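You operate a simulated robot arm through the tools that you are given. There is no shell and no other tool. Be economical: measure what you need, move in short steps, check, and stop when the job is done.

Carry out the task below with a simulated robot arm. There is one attempt and no reset: what you move stays moved.

Task
Fetch the cord knot and set it on top of the case on the top of the long bench with the pull dial.

The check looks at the end state, three seconds after you hand in, the way a careful person would. Anything else that was tipped, shoved, dropped, spilled or broken makes it a failure.

Robot
A 6-joint arm with a two-finger parallel gripper, fixed in place. Base frame: the origin is at the foot of the arm, x ahead of it, y to its left, z up; the work surface is at about z = 88. Readings come in cm, rad, newtons and seconds.
With the tool pointing down near the work surface it reaches from about 26 to 66 cm from the base axis. Its first joint turns from -1.152 to 1.152 rad. Payload 2.9 kg.
Tool frame: the origin (TCP) lies between the finger pads and is the grasp point; the fingertips stand 3 cm ahead of it; z points along the fingers, y is the line along which they close. The gripper opens to 11 cm. The fingers are 2 cm wide and 1 cm thick; the gripper's body (4.8 by 11.2 cm) begins 5.5 cm behind the TCP.
Orientation is that of the tool frame in the base frame, as a unit quaternion [w, x, y, z]. With the fingers straight down and closing along the base's y, the tool's x points along the base's -x, its y along +y and its z along -z.

Tools
- The arm moves only by the tool servo_tool. Its argument "plan" is a list of rows, each a list of 5 numbers: the finger opening in cm, from 0 to 11, then the shift along the tool's x, y, z in cm, then the turn about the tool's z in rad. In form: [[grip, tx, ty, tz, yaw], ...]. A call has 1 to 20 rows; each row shifts and turns the commanded pose from where the row before left it, along the tool's axes as they then stand. A row lasts 0.2 s, in which the tool goes at most 5 cm and 0.15 rad; a call with a longer step from one row to the next is refused whole, and so is a gripper value outside its range. A pose out of reach is approached as far as the arm can. The call stops where the force on the tool passes 40 N (or 10 N more than at its start, if that is more) or the arm is blocked; 0.2 s more then pass. The fingers move at their own pace (about 10.8 cm/s each) and stop on an object; they squeeze with about 44 N. The grip force told is the motor's: it shows also when the fingers shut on nothing. Time passes only in rows, and 0.2 s behind the last, so rows that do not move let the fingers close. It gives the time, the measured TCP pose, the force on the tool (base axes), the opening and the grip force at its end, in the units of the frame above (readings bear some noise), and new pictures: "show" is both (left out), scene, wrist or none.
- Cameras (640 x 400 px; columns grow to the right, rows downward): "scene" is fixed at [8.29, 43.66, 138.95]; the picture's right is [-0.71, -0.71, 0.00], its down [-0.37, 0.36, -0.86] and it looks along [0.61, -0.60, -0.52] (base axes); focal length 315 px, centre (320, 200). "wrist" rides on the gripper at [-3.6, 0, -5.7] in the tool frame; the picture's right is [0.00, -1.00, 0.00], its down [0.97, 0.00, -0.24] and it looks along [0.24, 0.00, 0.97] (tool axes); focal length 218 px, centre (320, 200). There is no depth. A picture from a camera that has moved, and an enlarged one, comes with that camera's place and axes in the base frame and with its lens.
- enlarge(camera, box): a new picture of the part [left, top, right, bottom] of that camera's present view, enlarged. No time passes.
- hand_in(): hands the job in; it is judged then, once.

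Work in short steps. Places have to be worked out from the pictures, the camera data and where the tool is seen: move nearer, look again, correct. Check each grasp and each placing, and mend what went wrong. You have 90 turns and 170 pictures in all, those below and enlarged ones among them. Open the gripper and draw the arm clear of the work before you hand the job in, unless the task says otherwise; then end with one line.

The tools are called after "Call:" as a command line: name --pt "numbers of a row" for each row, then --argument value for the rest, lists and objects as JSON in quotes. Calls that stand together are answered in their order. servo_tool: Moves the arm, as the interface text tells. Its arguments: {"type":"object","properties":{"plan":{"type":"array","items":{"type":"array","items":{"type":"number"}}},"show":{"type":"string","enum":["both","scene","wrist","none"]}},"required":["plan"]} The other tools are called the same way: enlarge (camera, box) takes an enlarged picture of a part of a camera's view; hand_in () hands the job in.

At the start:

```text
time: 0.0
ee_pos: [43.09, 15.51, 113.35]
tool_rot: [0.0, 0.0, 1.0, 0.0]
ft_force: [-0.1, 0.7, -0.1]
gripper_width: 11.01
gripper_force: 0.1
```

scene: 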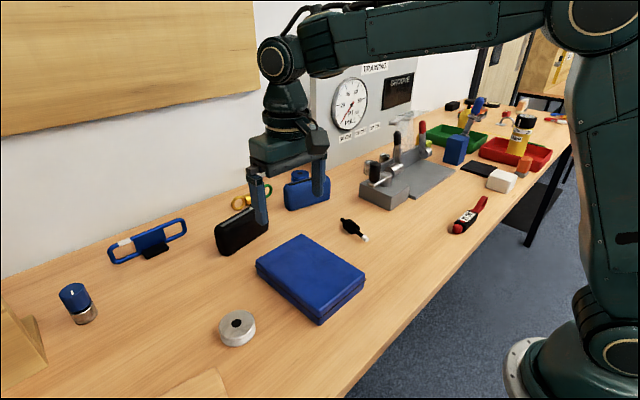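
wrist: 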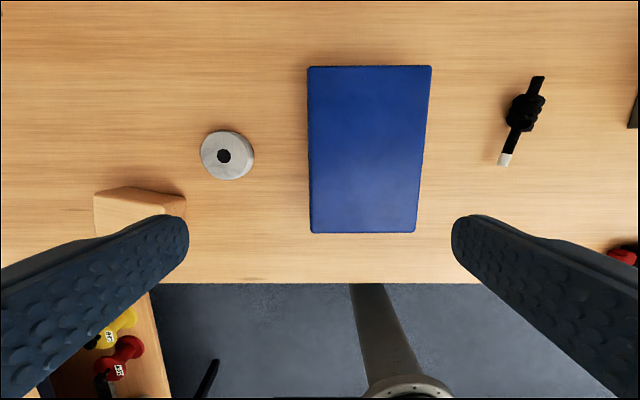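

I'll look closer at the bench to tell the items apart: the black knotted cord with the pale tip seems to be the cord knot, at about (49.7, -10.4), and the flat blue box seems to be the case.

Call:
enlarge --camera "scene" --box '[200, 150, 400, 330]'

Call:
enlarge --camera "wrist" --box '[470, 60, 570, 180]'

Call:
enlarge --camera "scene" --box '[400, 60, 600, 260]'

```text
2.22 times, centred on (300, 240) of scene
camera zoom: at [8.29, 43.66, 138.95], right [-0.71, -0.71, 0.0], down [-0.37, 0.36, -0.86], along [0.61, -0.6, -0.52], focal length 700 px, centre (364, 111)
```

zoom: 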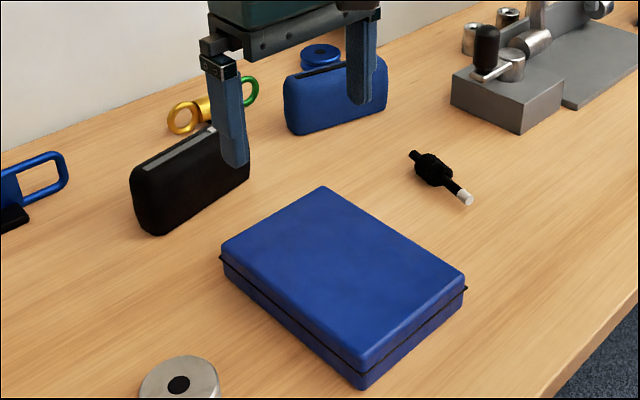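

```text
3.33 times, centred on (520, 120) of wrist
camera zoom: at [46.72, 15.59, 119.29], right [0.0, -1.0, 0.0], down [-0.97, 0.0, 0.24], along [-0.24, 0.0, -0.97], focal length 728 px, centre (-347, 467)
```

zoom: 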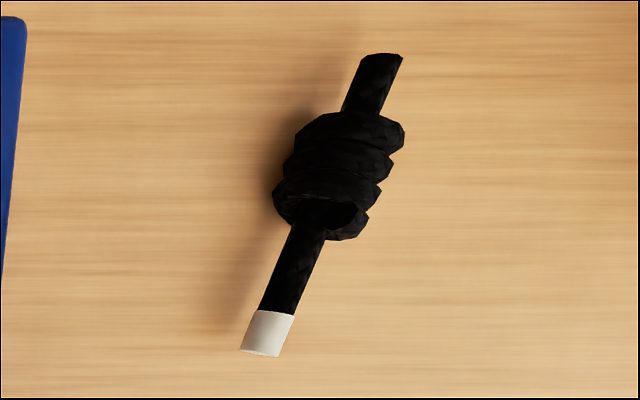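

```text
2.00 times, centred on (500, 160) of scene
camera zoom: at [8.29, 43.66, 138.95], right [-0.71, -0.71, 0.0], down [-0.37, 0.36, -0.86], along [0.61, -0.6, -0.52], focal length 630 px, centre (-40, 280)
```

zoom: 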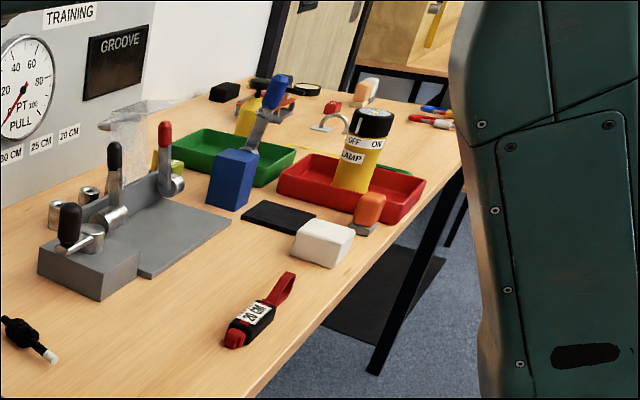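

The cord knot lies at about (50.9, -10.6), with its length turned about 0.41 rad from x toward -y. I'll move above it at a safe height and turn the fingers across the knot.

Call:
servo_tool --pt "11 -1.3 -4.35 0.8 0" --pt "11 -1.3 -4.35 0.8 0" --pt "11 -1.3 -4.35 0.8 0" --pt "11 -1.3 -4.35 0.8 0" --pt "11 -1.3 -4.35 0.8 0" --pt "11 -1.3 -4.35 0.8 0" --pt "11 0 0 0 0.137" --pt "11 0 0 0 0.137" --pt "11 0 0 0 0.137" --pt "11 0 0 0 0"

```text
time: 2.2
ee_pos: [50.83, -10.52, 108.66]
tool_rot: [-0.001, 0.205, 0.979, 0.0]
ft_force: [-0.4, -0.7, -0.7]
gripper_width: 11.0
gripper_force: 0.0
camera wrist: at [54.1, -11.94, 114.4], right [-0.4, -0.92, 0.0], down [-0.89, 0.39, 0.24], along [-0.22, 0.1, -0.97], focal length 218 px, centre (320, 200)
```

scene: 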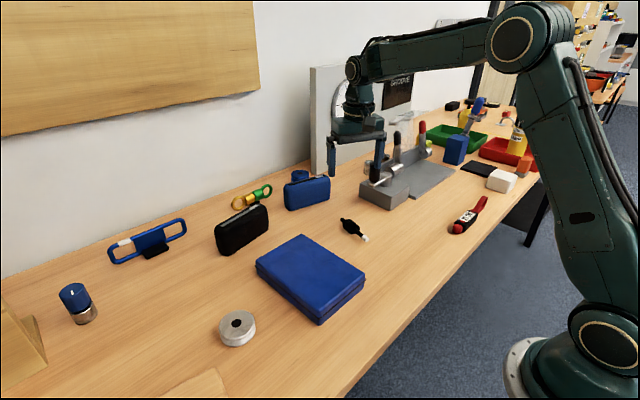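
wrist: 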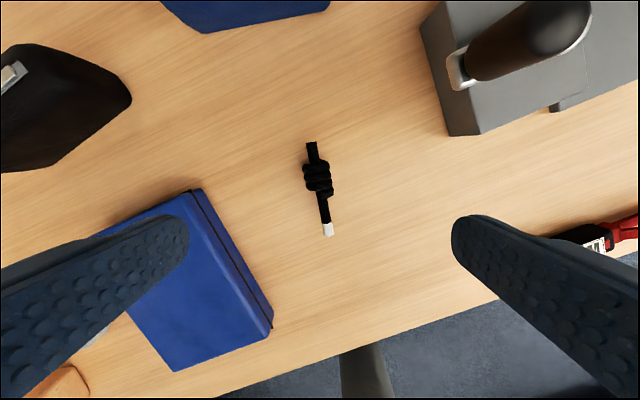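

The knot is seen at about (50.6, -10.1) and its true turn is about 0.22 rad. I'll correct the yaw by -0.19, centre, narrow the fingers and come down partway.

Call:
servo_tool --pt "7 0 0 0 -0.1" --pt "7 0 0 0 -0.09" --pt "7 0.28 0.35 2.5 0" --pt "7 0 0 3 0" --pt "7 0 0 3 0" --pt "7 0 0 2.5 0" --pt "7 0 0 0 0" --show "wrist"

```text
time: 3.8
ee_pos: [50.85, -10.4, 97.59]
tool_rot: [0.0, 0.111, 0.994, 0.001]
ft_force: [-0.1, -0.5, 0.6]
gripper_width: 6.97
gripper_force: 0.1
camera wrist: at [54.24, -11.05, 103.5], right [-0.22, -0.98, 0.0], down [-0.95, 0.21, 0.24], along [-0.23, 0.05, -0.97], focal length 218 px, centre (320, 200)
```

wrist: 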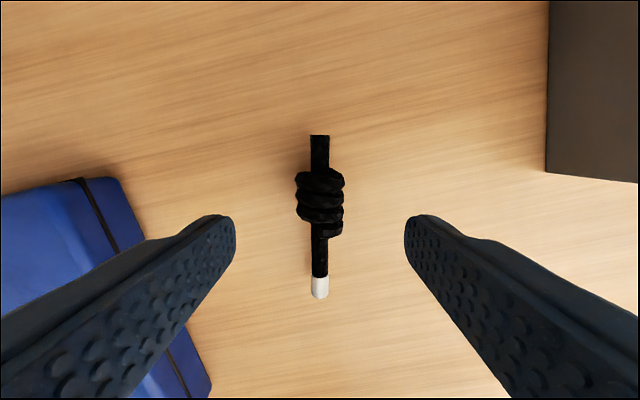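

The knot is now aligned and centred between the fingers. I'll descend to TCP z ≈ 91.6, then close.

Call:
servo_tool --pt "7 0 0 2 0" --pt "7 0 0 2 0" --pt "7 0 0 1 0" --pt "7 0 0 0.9 0" --pt "7 0 0 0 0"

```text
time: 5.0
ee_pos: [50.86, -10.17, 91.72]
tool_rot: [-0.001, 0.11, 0.994, 0.0]
ft_force: [0.1, 0.2, 0.6]
gripper_width: 7.01
gripper_force: 0.0
camera wrist: at [54.3, -10.95, 97.58], right [-0.22, -0.98, 0.0], down [-0.95, 0.21, 0.24], along [-0.23, 0.05, -0.97], focal length 218 px, centre (320, 200)
```

scene: 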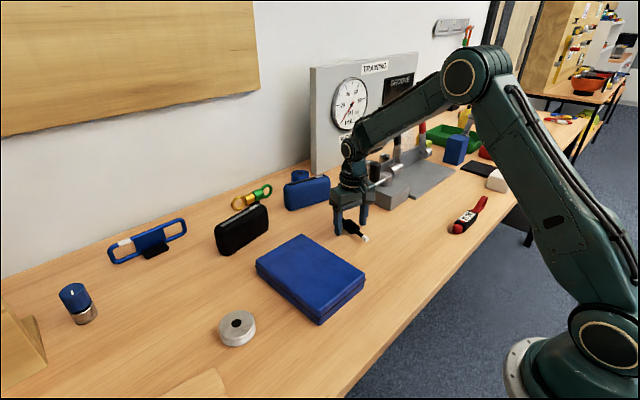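
wrist: 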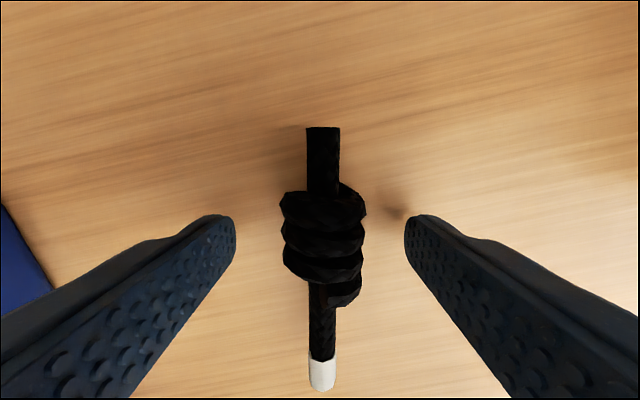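

The knot sits at the fingertip rows, well centred; nothing touched. I'll close the fingers.

Call:
servo_tool --pt "0 0 0 0 0" --pt "0 0 0 0 0" --pt "0 0 0 0 0" --show "wrist"

```text
time: 5.8
ee_pos: [50.83, -10.22, 91.82]
tool_rot: [0.0, 0.11, 0.994, 0.001]
ft_force: [0.2, 0.3, 0.4]
gripper_width: 3.1
gripper_force: 44.0
camera wrist: at [54.3, -10.95, 97.59], right [-0.22, -0.98, 0.0], down [-0.95, 0.21, 0.24], along [-0.23, 0.05, -0.97], focal length 218 px, centre (320, 200)
```

wrist: 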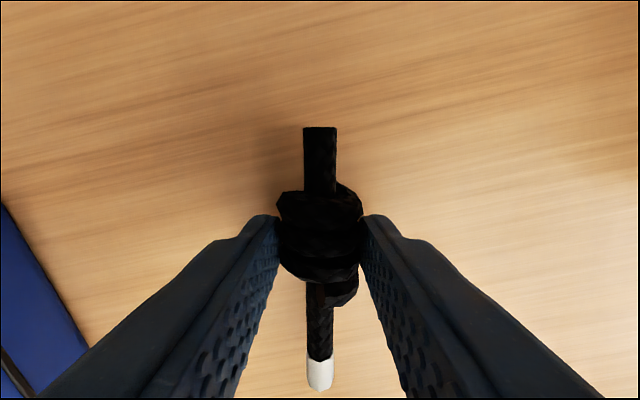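

The fingers stopped at 3.1 cm with 44 N, so the knot is held. I'll lift about 12 cm straight up.

Call:
servo_tool --pt "0 0 0 -1 0" --pt "0 0 0 -2 0" --pt "0 0 0 -3 0" --pt "0 0 0 -3 0" --pt "0 0 0 -3 0" --pt "0 0 0 0 0"

```text
time: 7.2
ee_pos: [50.83, -10.17, 103.82]
tool_rot: [0.0, 0.11, 0.994, 0.0]
ft_force: [0.5, -0.1, 0.0]
gripper_width: 3.1
gripper_force: 44.5
camera wrist: at [54.22, -10.93, 109.69], right [-0.22, -0.98, 0.0], down [-0.95, 0.21, 0.24], along [-0.23, 0.05, -0.97], focal length 218 px, centre (320, 200)
```

scene: 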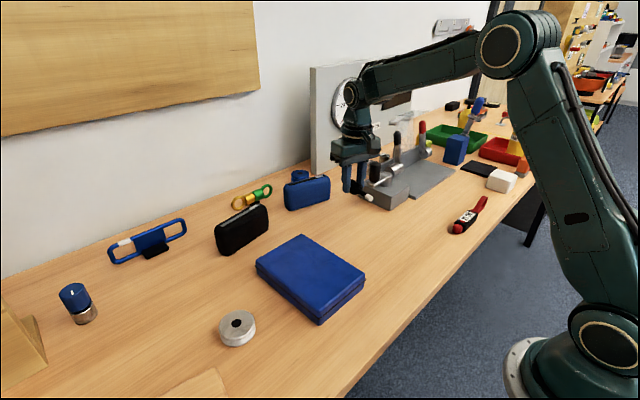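
wrist: 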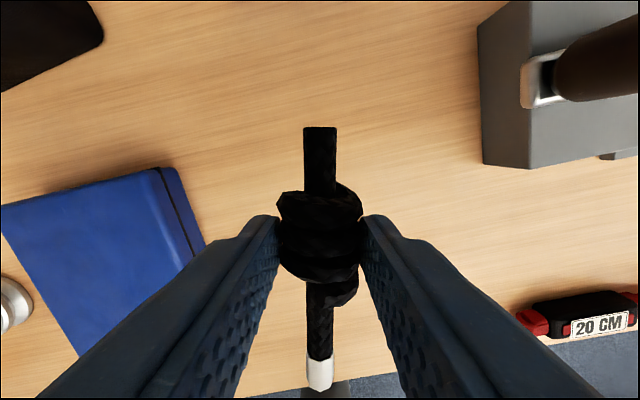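

The knot is secure and aloft. Two views agree on the case: top at z ≈ 92, spanning x 35–55 and y 3–17. I'll go above its middle, at about (46.4, 9.9).

Call:
servo_tool --pt "0 1.445 3.1 0 0" --pt "0 1.445 3.1 0 0" --pt "0 1.445 3.1 0 0" --pt "0 1.445 3.1 0 0" --pt "0 1.445 3.1 0 0" --pt "0 1.445 3.1 0 0" --pt "0 0 0 2 0" --pt "0 0 0 2 0" --pt "0 0 0 1 0" --pt "0 0 0 0 0"

```text
time: 9.4
ee_pos: [46.33, 9.95, 98.55]
tool_rot: [0.0, 0.111, 0.994, 0.0]
ft_force: [0.2, -0.4, -0.7]
gripper_width: 3.07
gripper_force: 44.9
camera wrist: at [49.77, 9.29, 104.47], right [-0.22, -0.98, 0.0], down [-0.95, 0.21, 0.24], along [-0.23, 0.05, -0.97], focal length 218 px, centre (320, 200)
```

scene: 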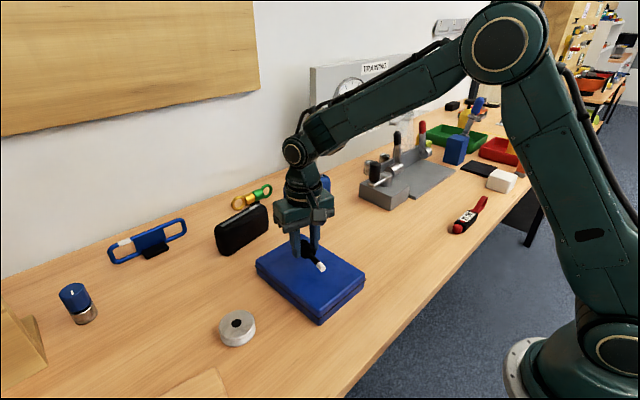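
wrist: 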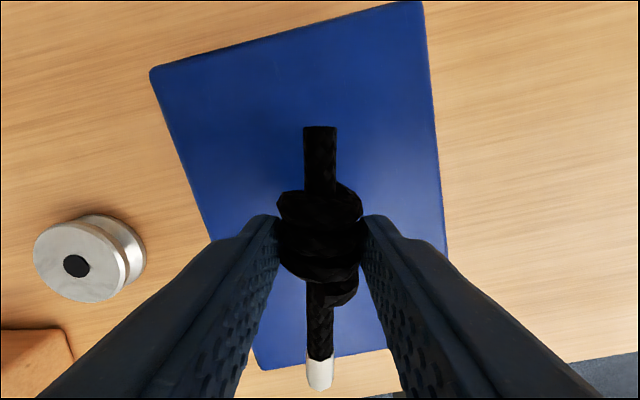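

It is centred over the case. I'll lower slowly to about 0.3 cm above the expected contact height and check the force.

Call:
servo_tool --pt "0 0 0 1 0" --pt "0 0 0 0.8 0" --pt "0 0 0 0.5 0" --pt "0 0 0 0 0"

Call:
enlarge --camera "scene" --box '[240, 210, 380, 330]'

```text
time: 10.4
ee_pos: [46.38, 10.07, 96.42]
tool_rot: [0.0, 0.109, 0.994, 0.0]
ft_force: [0.1, 0.3, -1.1]
gripper_width: 3.09
gripper_force: 43.6
camera wrist: at [49.85, 9.22, 102.2], right [-0.22, -0.98, 0.0], down [-0.95, 0.21, 0.24], along [-0.23, 0.05, -0.97], focal length 218 px, centre (320, 200)
```

scene: 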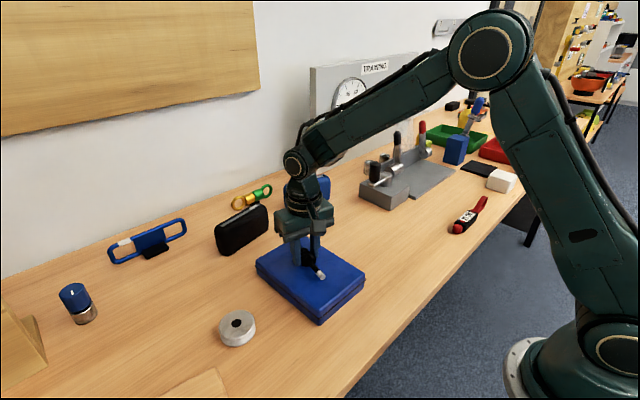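
wrist: 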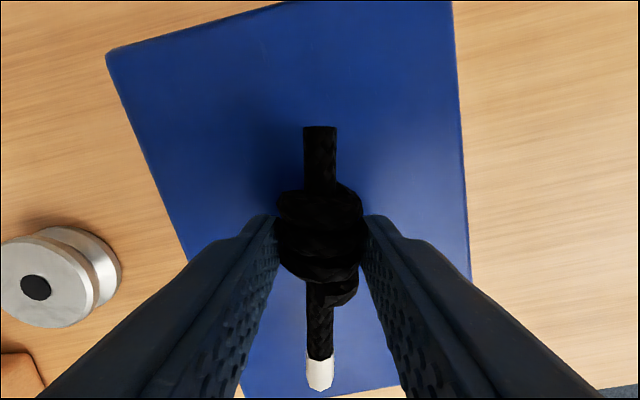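

```text
3.33 times, centred on (310, 270) of scene
camera zoom: at [8.29, 43.66, 138.95], right [-0.71, -0.71, 0.0], down [-0.37, 0.36, -0.86], along [0.61, -0.6, -0.52], focal length 1050 px, centre (353, -33)
```

zoom: 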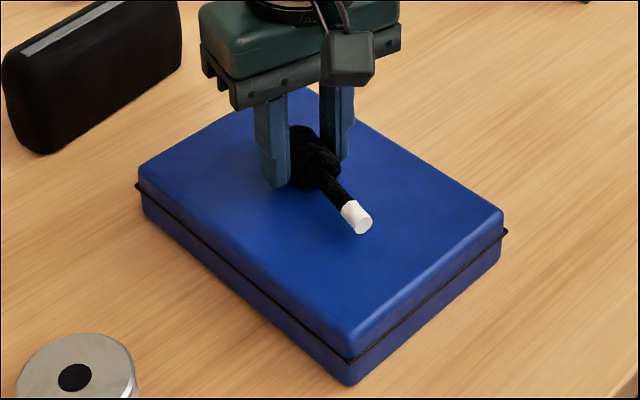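

No contact yet and the knot is just above the lid. I'll lower in small steps and watch for contact force.

Call:
servo_tool --pt "0 0 0 0.2 0" --pt "0 0 0 0.15 0" --pt "0 0 0 0 0" --show "none"

```text
time: 11.2
ee_pos: [46.4, 10.06, 96.28]
tool_rot: [0.002, 0.111, 0.994, 0.001]
ft_force: [-4.6, -1.0, 23.7]
gripper_width: 3.07
gripper_force: 44.2
```

Contact shows: 24 N upward at z 96.28. I'll ease up 0.2 cm to relieve the push, then open modestly.

Call:
servo_tool --pt "0 0 0 -0.2 0" --pt "0 0 0 0 0" --pt "3.6 0 0 0 0" --pt "4.5 0 0 0 0" --pt "6 0 0 0 0" --pt "6 0 0 0 0"

Call:
enlarge --camera "scene" --box '[240, 210, 380, 330]'

```text
time: 12.6
ee_pos: [46.36, 9.93, 96.09]
tool_rot: [0.0, 0.11, 0.994, 0.0]
ft_force: [0.4, 0.0, -0.1]
gripper_width: 5.98
gripper_force: 0.2
camera wrist: at [49.85, 9.23, 102.08], right [-0.22, -0.98, 0.0], down [-0.95, 0.21, 0.24], along [-0.23, 0.05, -0.97], focal length 218 px, centre (320, 200)
```

scene: 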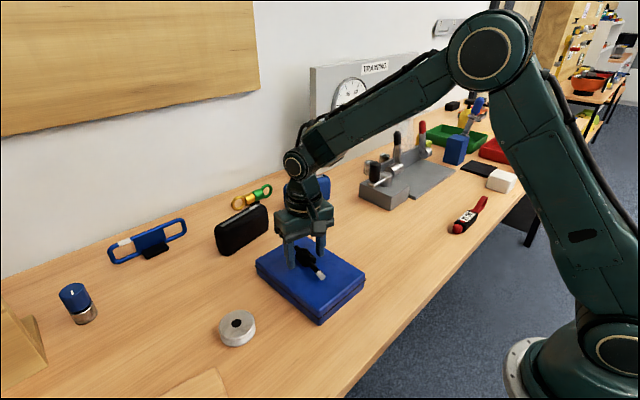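
wrist: 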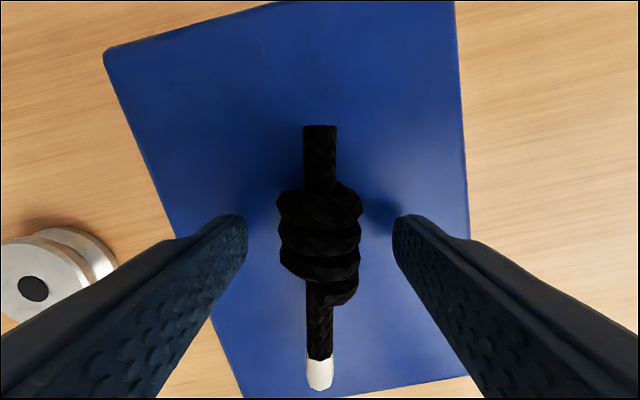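

```text
3.33 times, centred on (310, 270) of scene
camera zoom: at [8.29, 43.66, 138.95], right [-0.71, -0.71, 0.0], down [-0.37, 0.36, -0.86], along [0.61, -0.6, -0.52], focal length 1050 px, centre (353, -33)
```

zoom: 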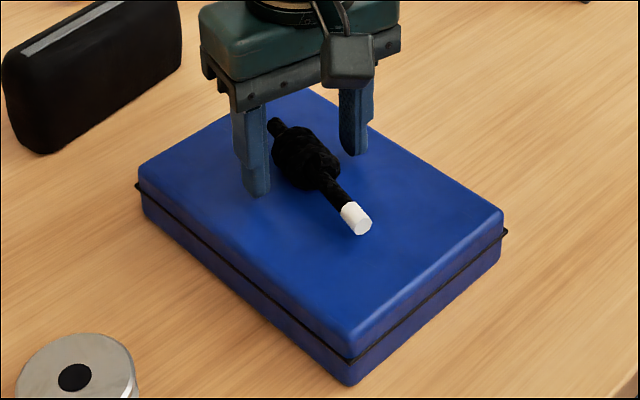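

The knot rests on the lid, stable and free of the fingers. I'll rise straight up well clear and check.

Call:
servo_tool --pt "6 0 0 -1 0" --pt "6 0 0 -2 0" --pt "6 0 0 -4 0" --pt "6 0 0 -4 0" --pt "6 0 0 -4 0" --pt "6 0 0 -3 0" --pt "6 0 0 0 0"

Call:
enlarge --camera "scene" --box '[240, 210, 380, 330]'

```text
time: 14.2
ee_pos: [46.25, 9.9, 114.38]
tool_rot: [0.0, 0.11, 0.994, 0.0]
ft_force: [-0.1, -0.1, -0.3]
gripper_width: 5.98
gripper_force: 0.0
camera wrist: at [49.71, 9.12, 120.1], right [-0.22, -0.98, 0.0], down [-0.95, 0.21, 0.24], along [-0.23, 0.05, -0.97], focal length 218 px, centre (320, 200)
```

scene: 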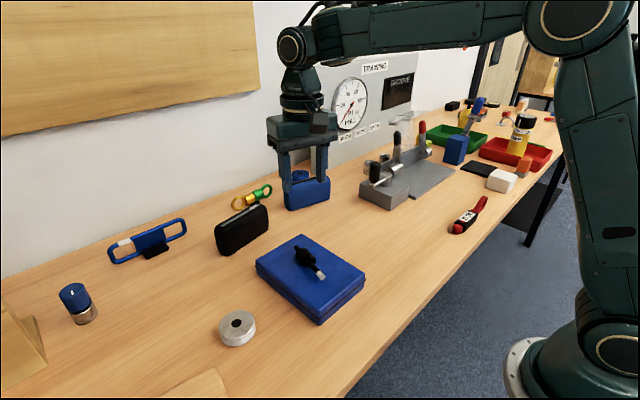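
wrist: 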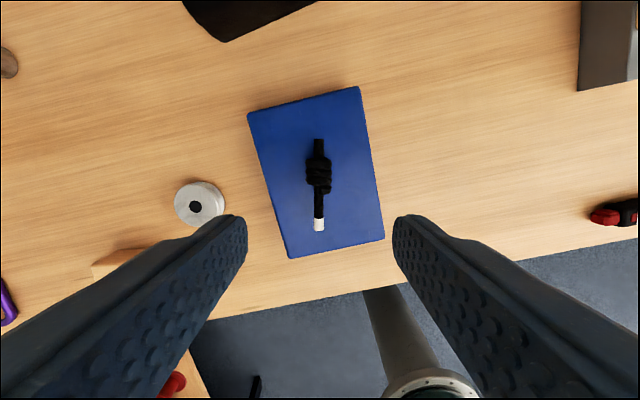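

```text
3.33 times, centred on (310, 270) of scene
camera zoom: at [8.29, 43.66, 138.95], right [-0.71, -0.71, 0.0], down [-0.37, 0.36, -0.86], along [0.61, -0.6, -0.52], focal length 1050 px, centre (353, -33)
```

zoom: 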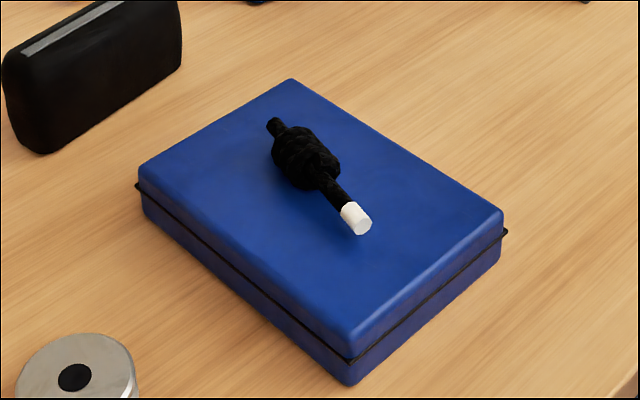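

The knot lies at rest in the middle of the case lid, nothing else has moved, and the arm is clear with the gripper open, so I'll hand in.

Call:
hand_in

```text
The job is handed in.
```

The cord knot is resting in the middle of the blue case's lid; nothing else was moved, and I handed in with the gripper open and the arm clear.
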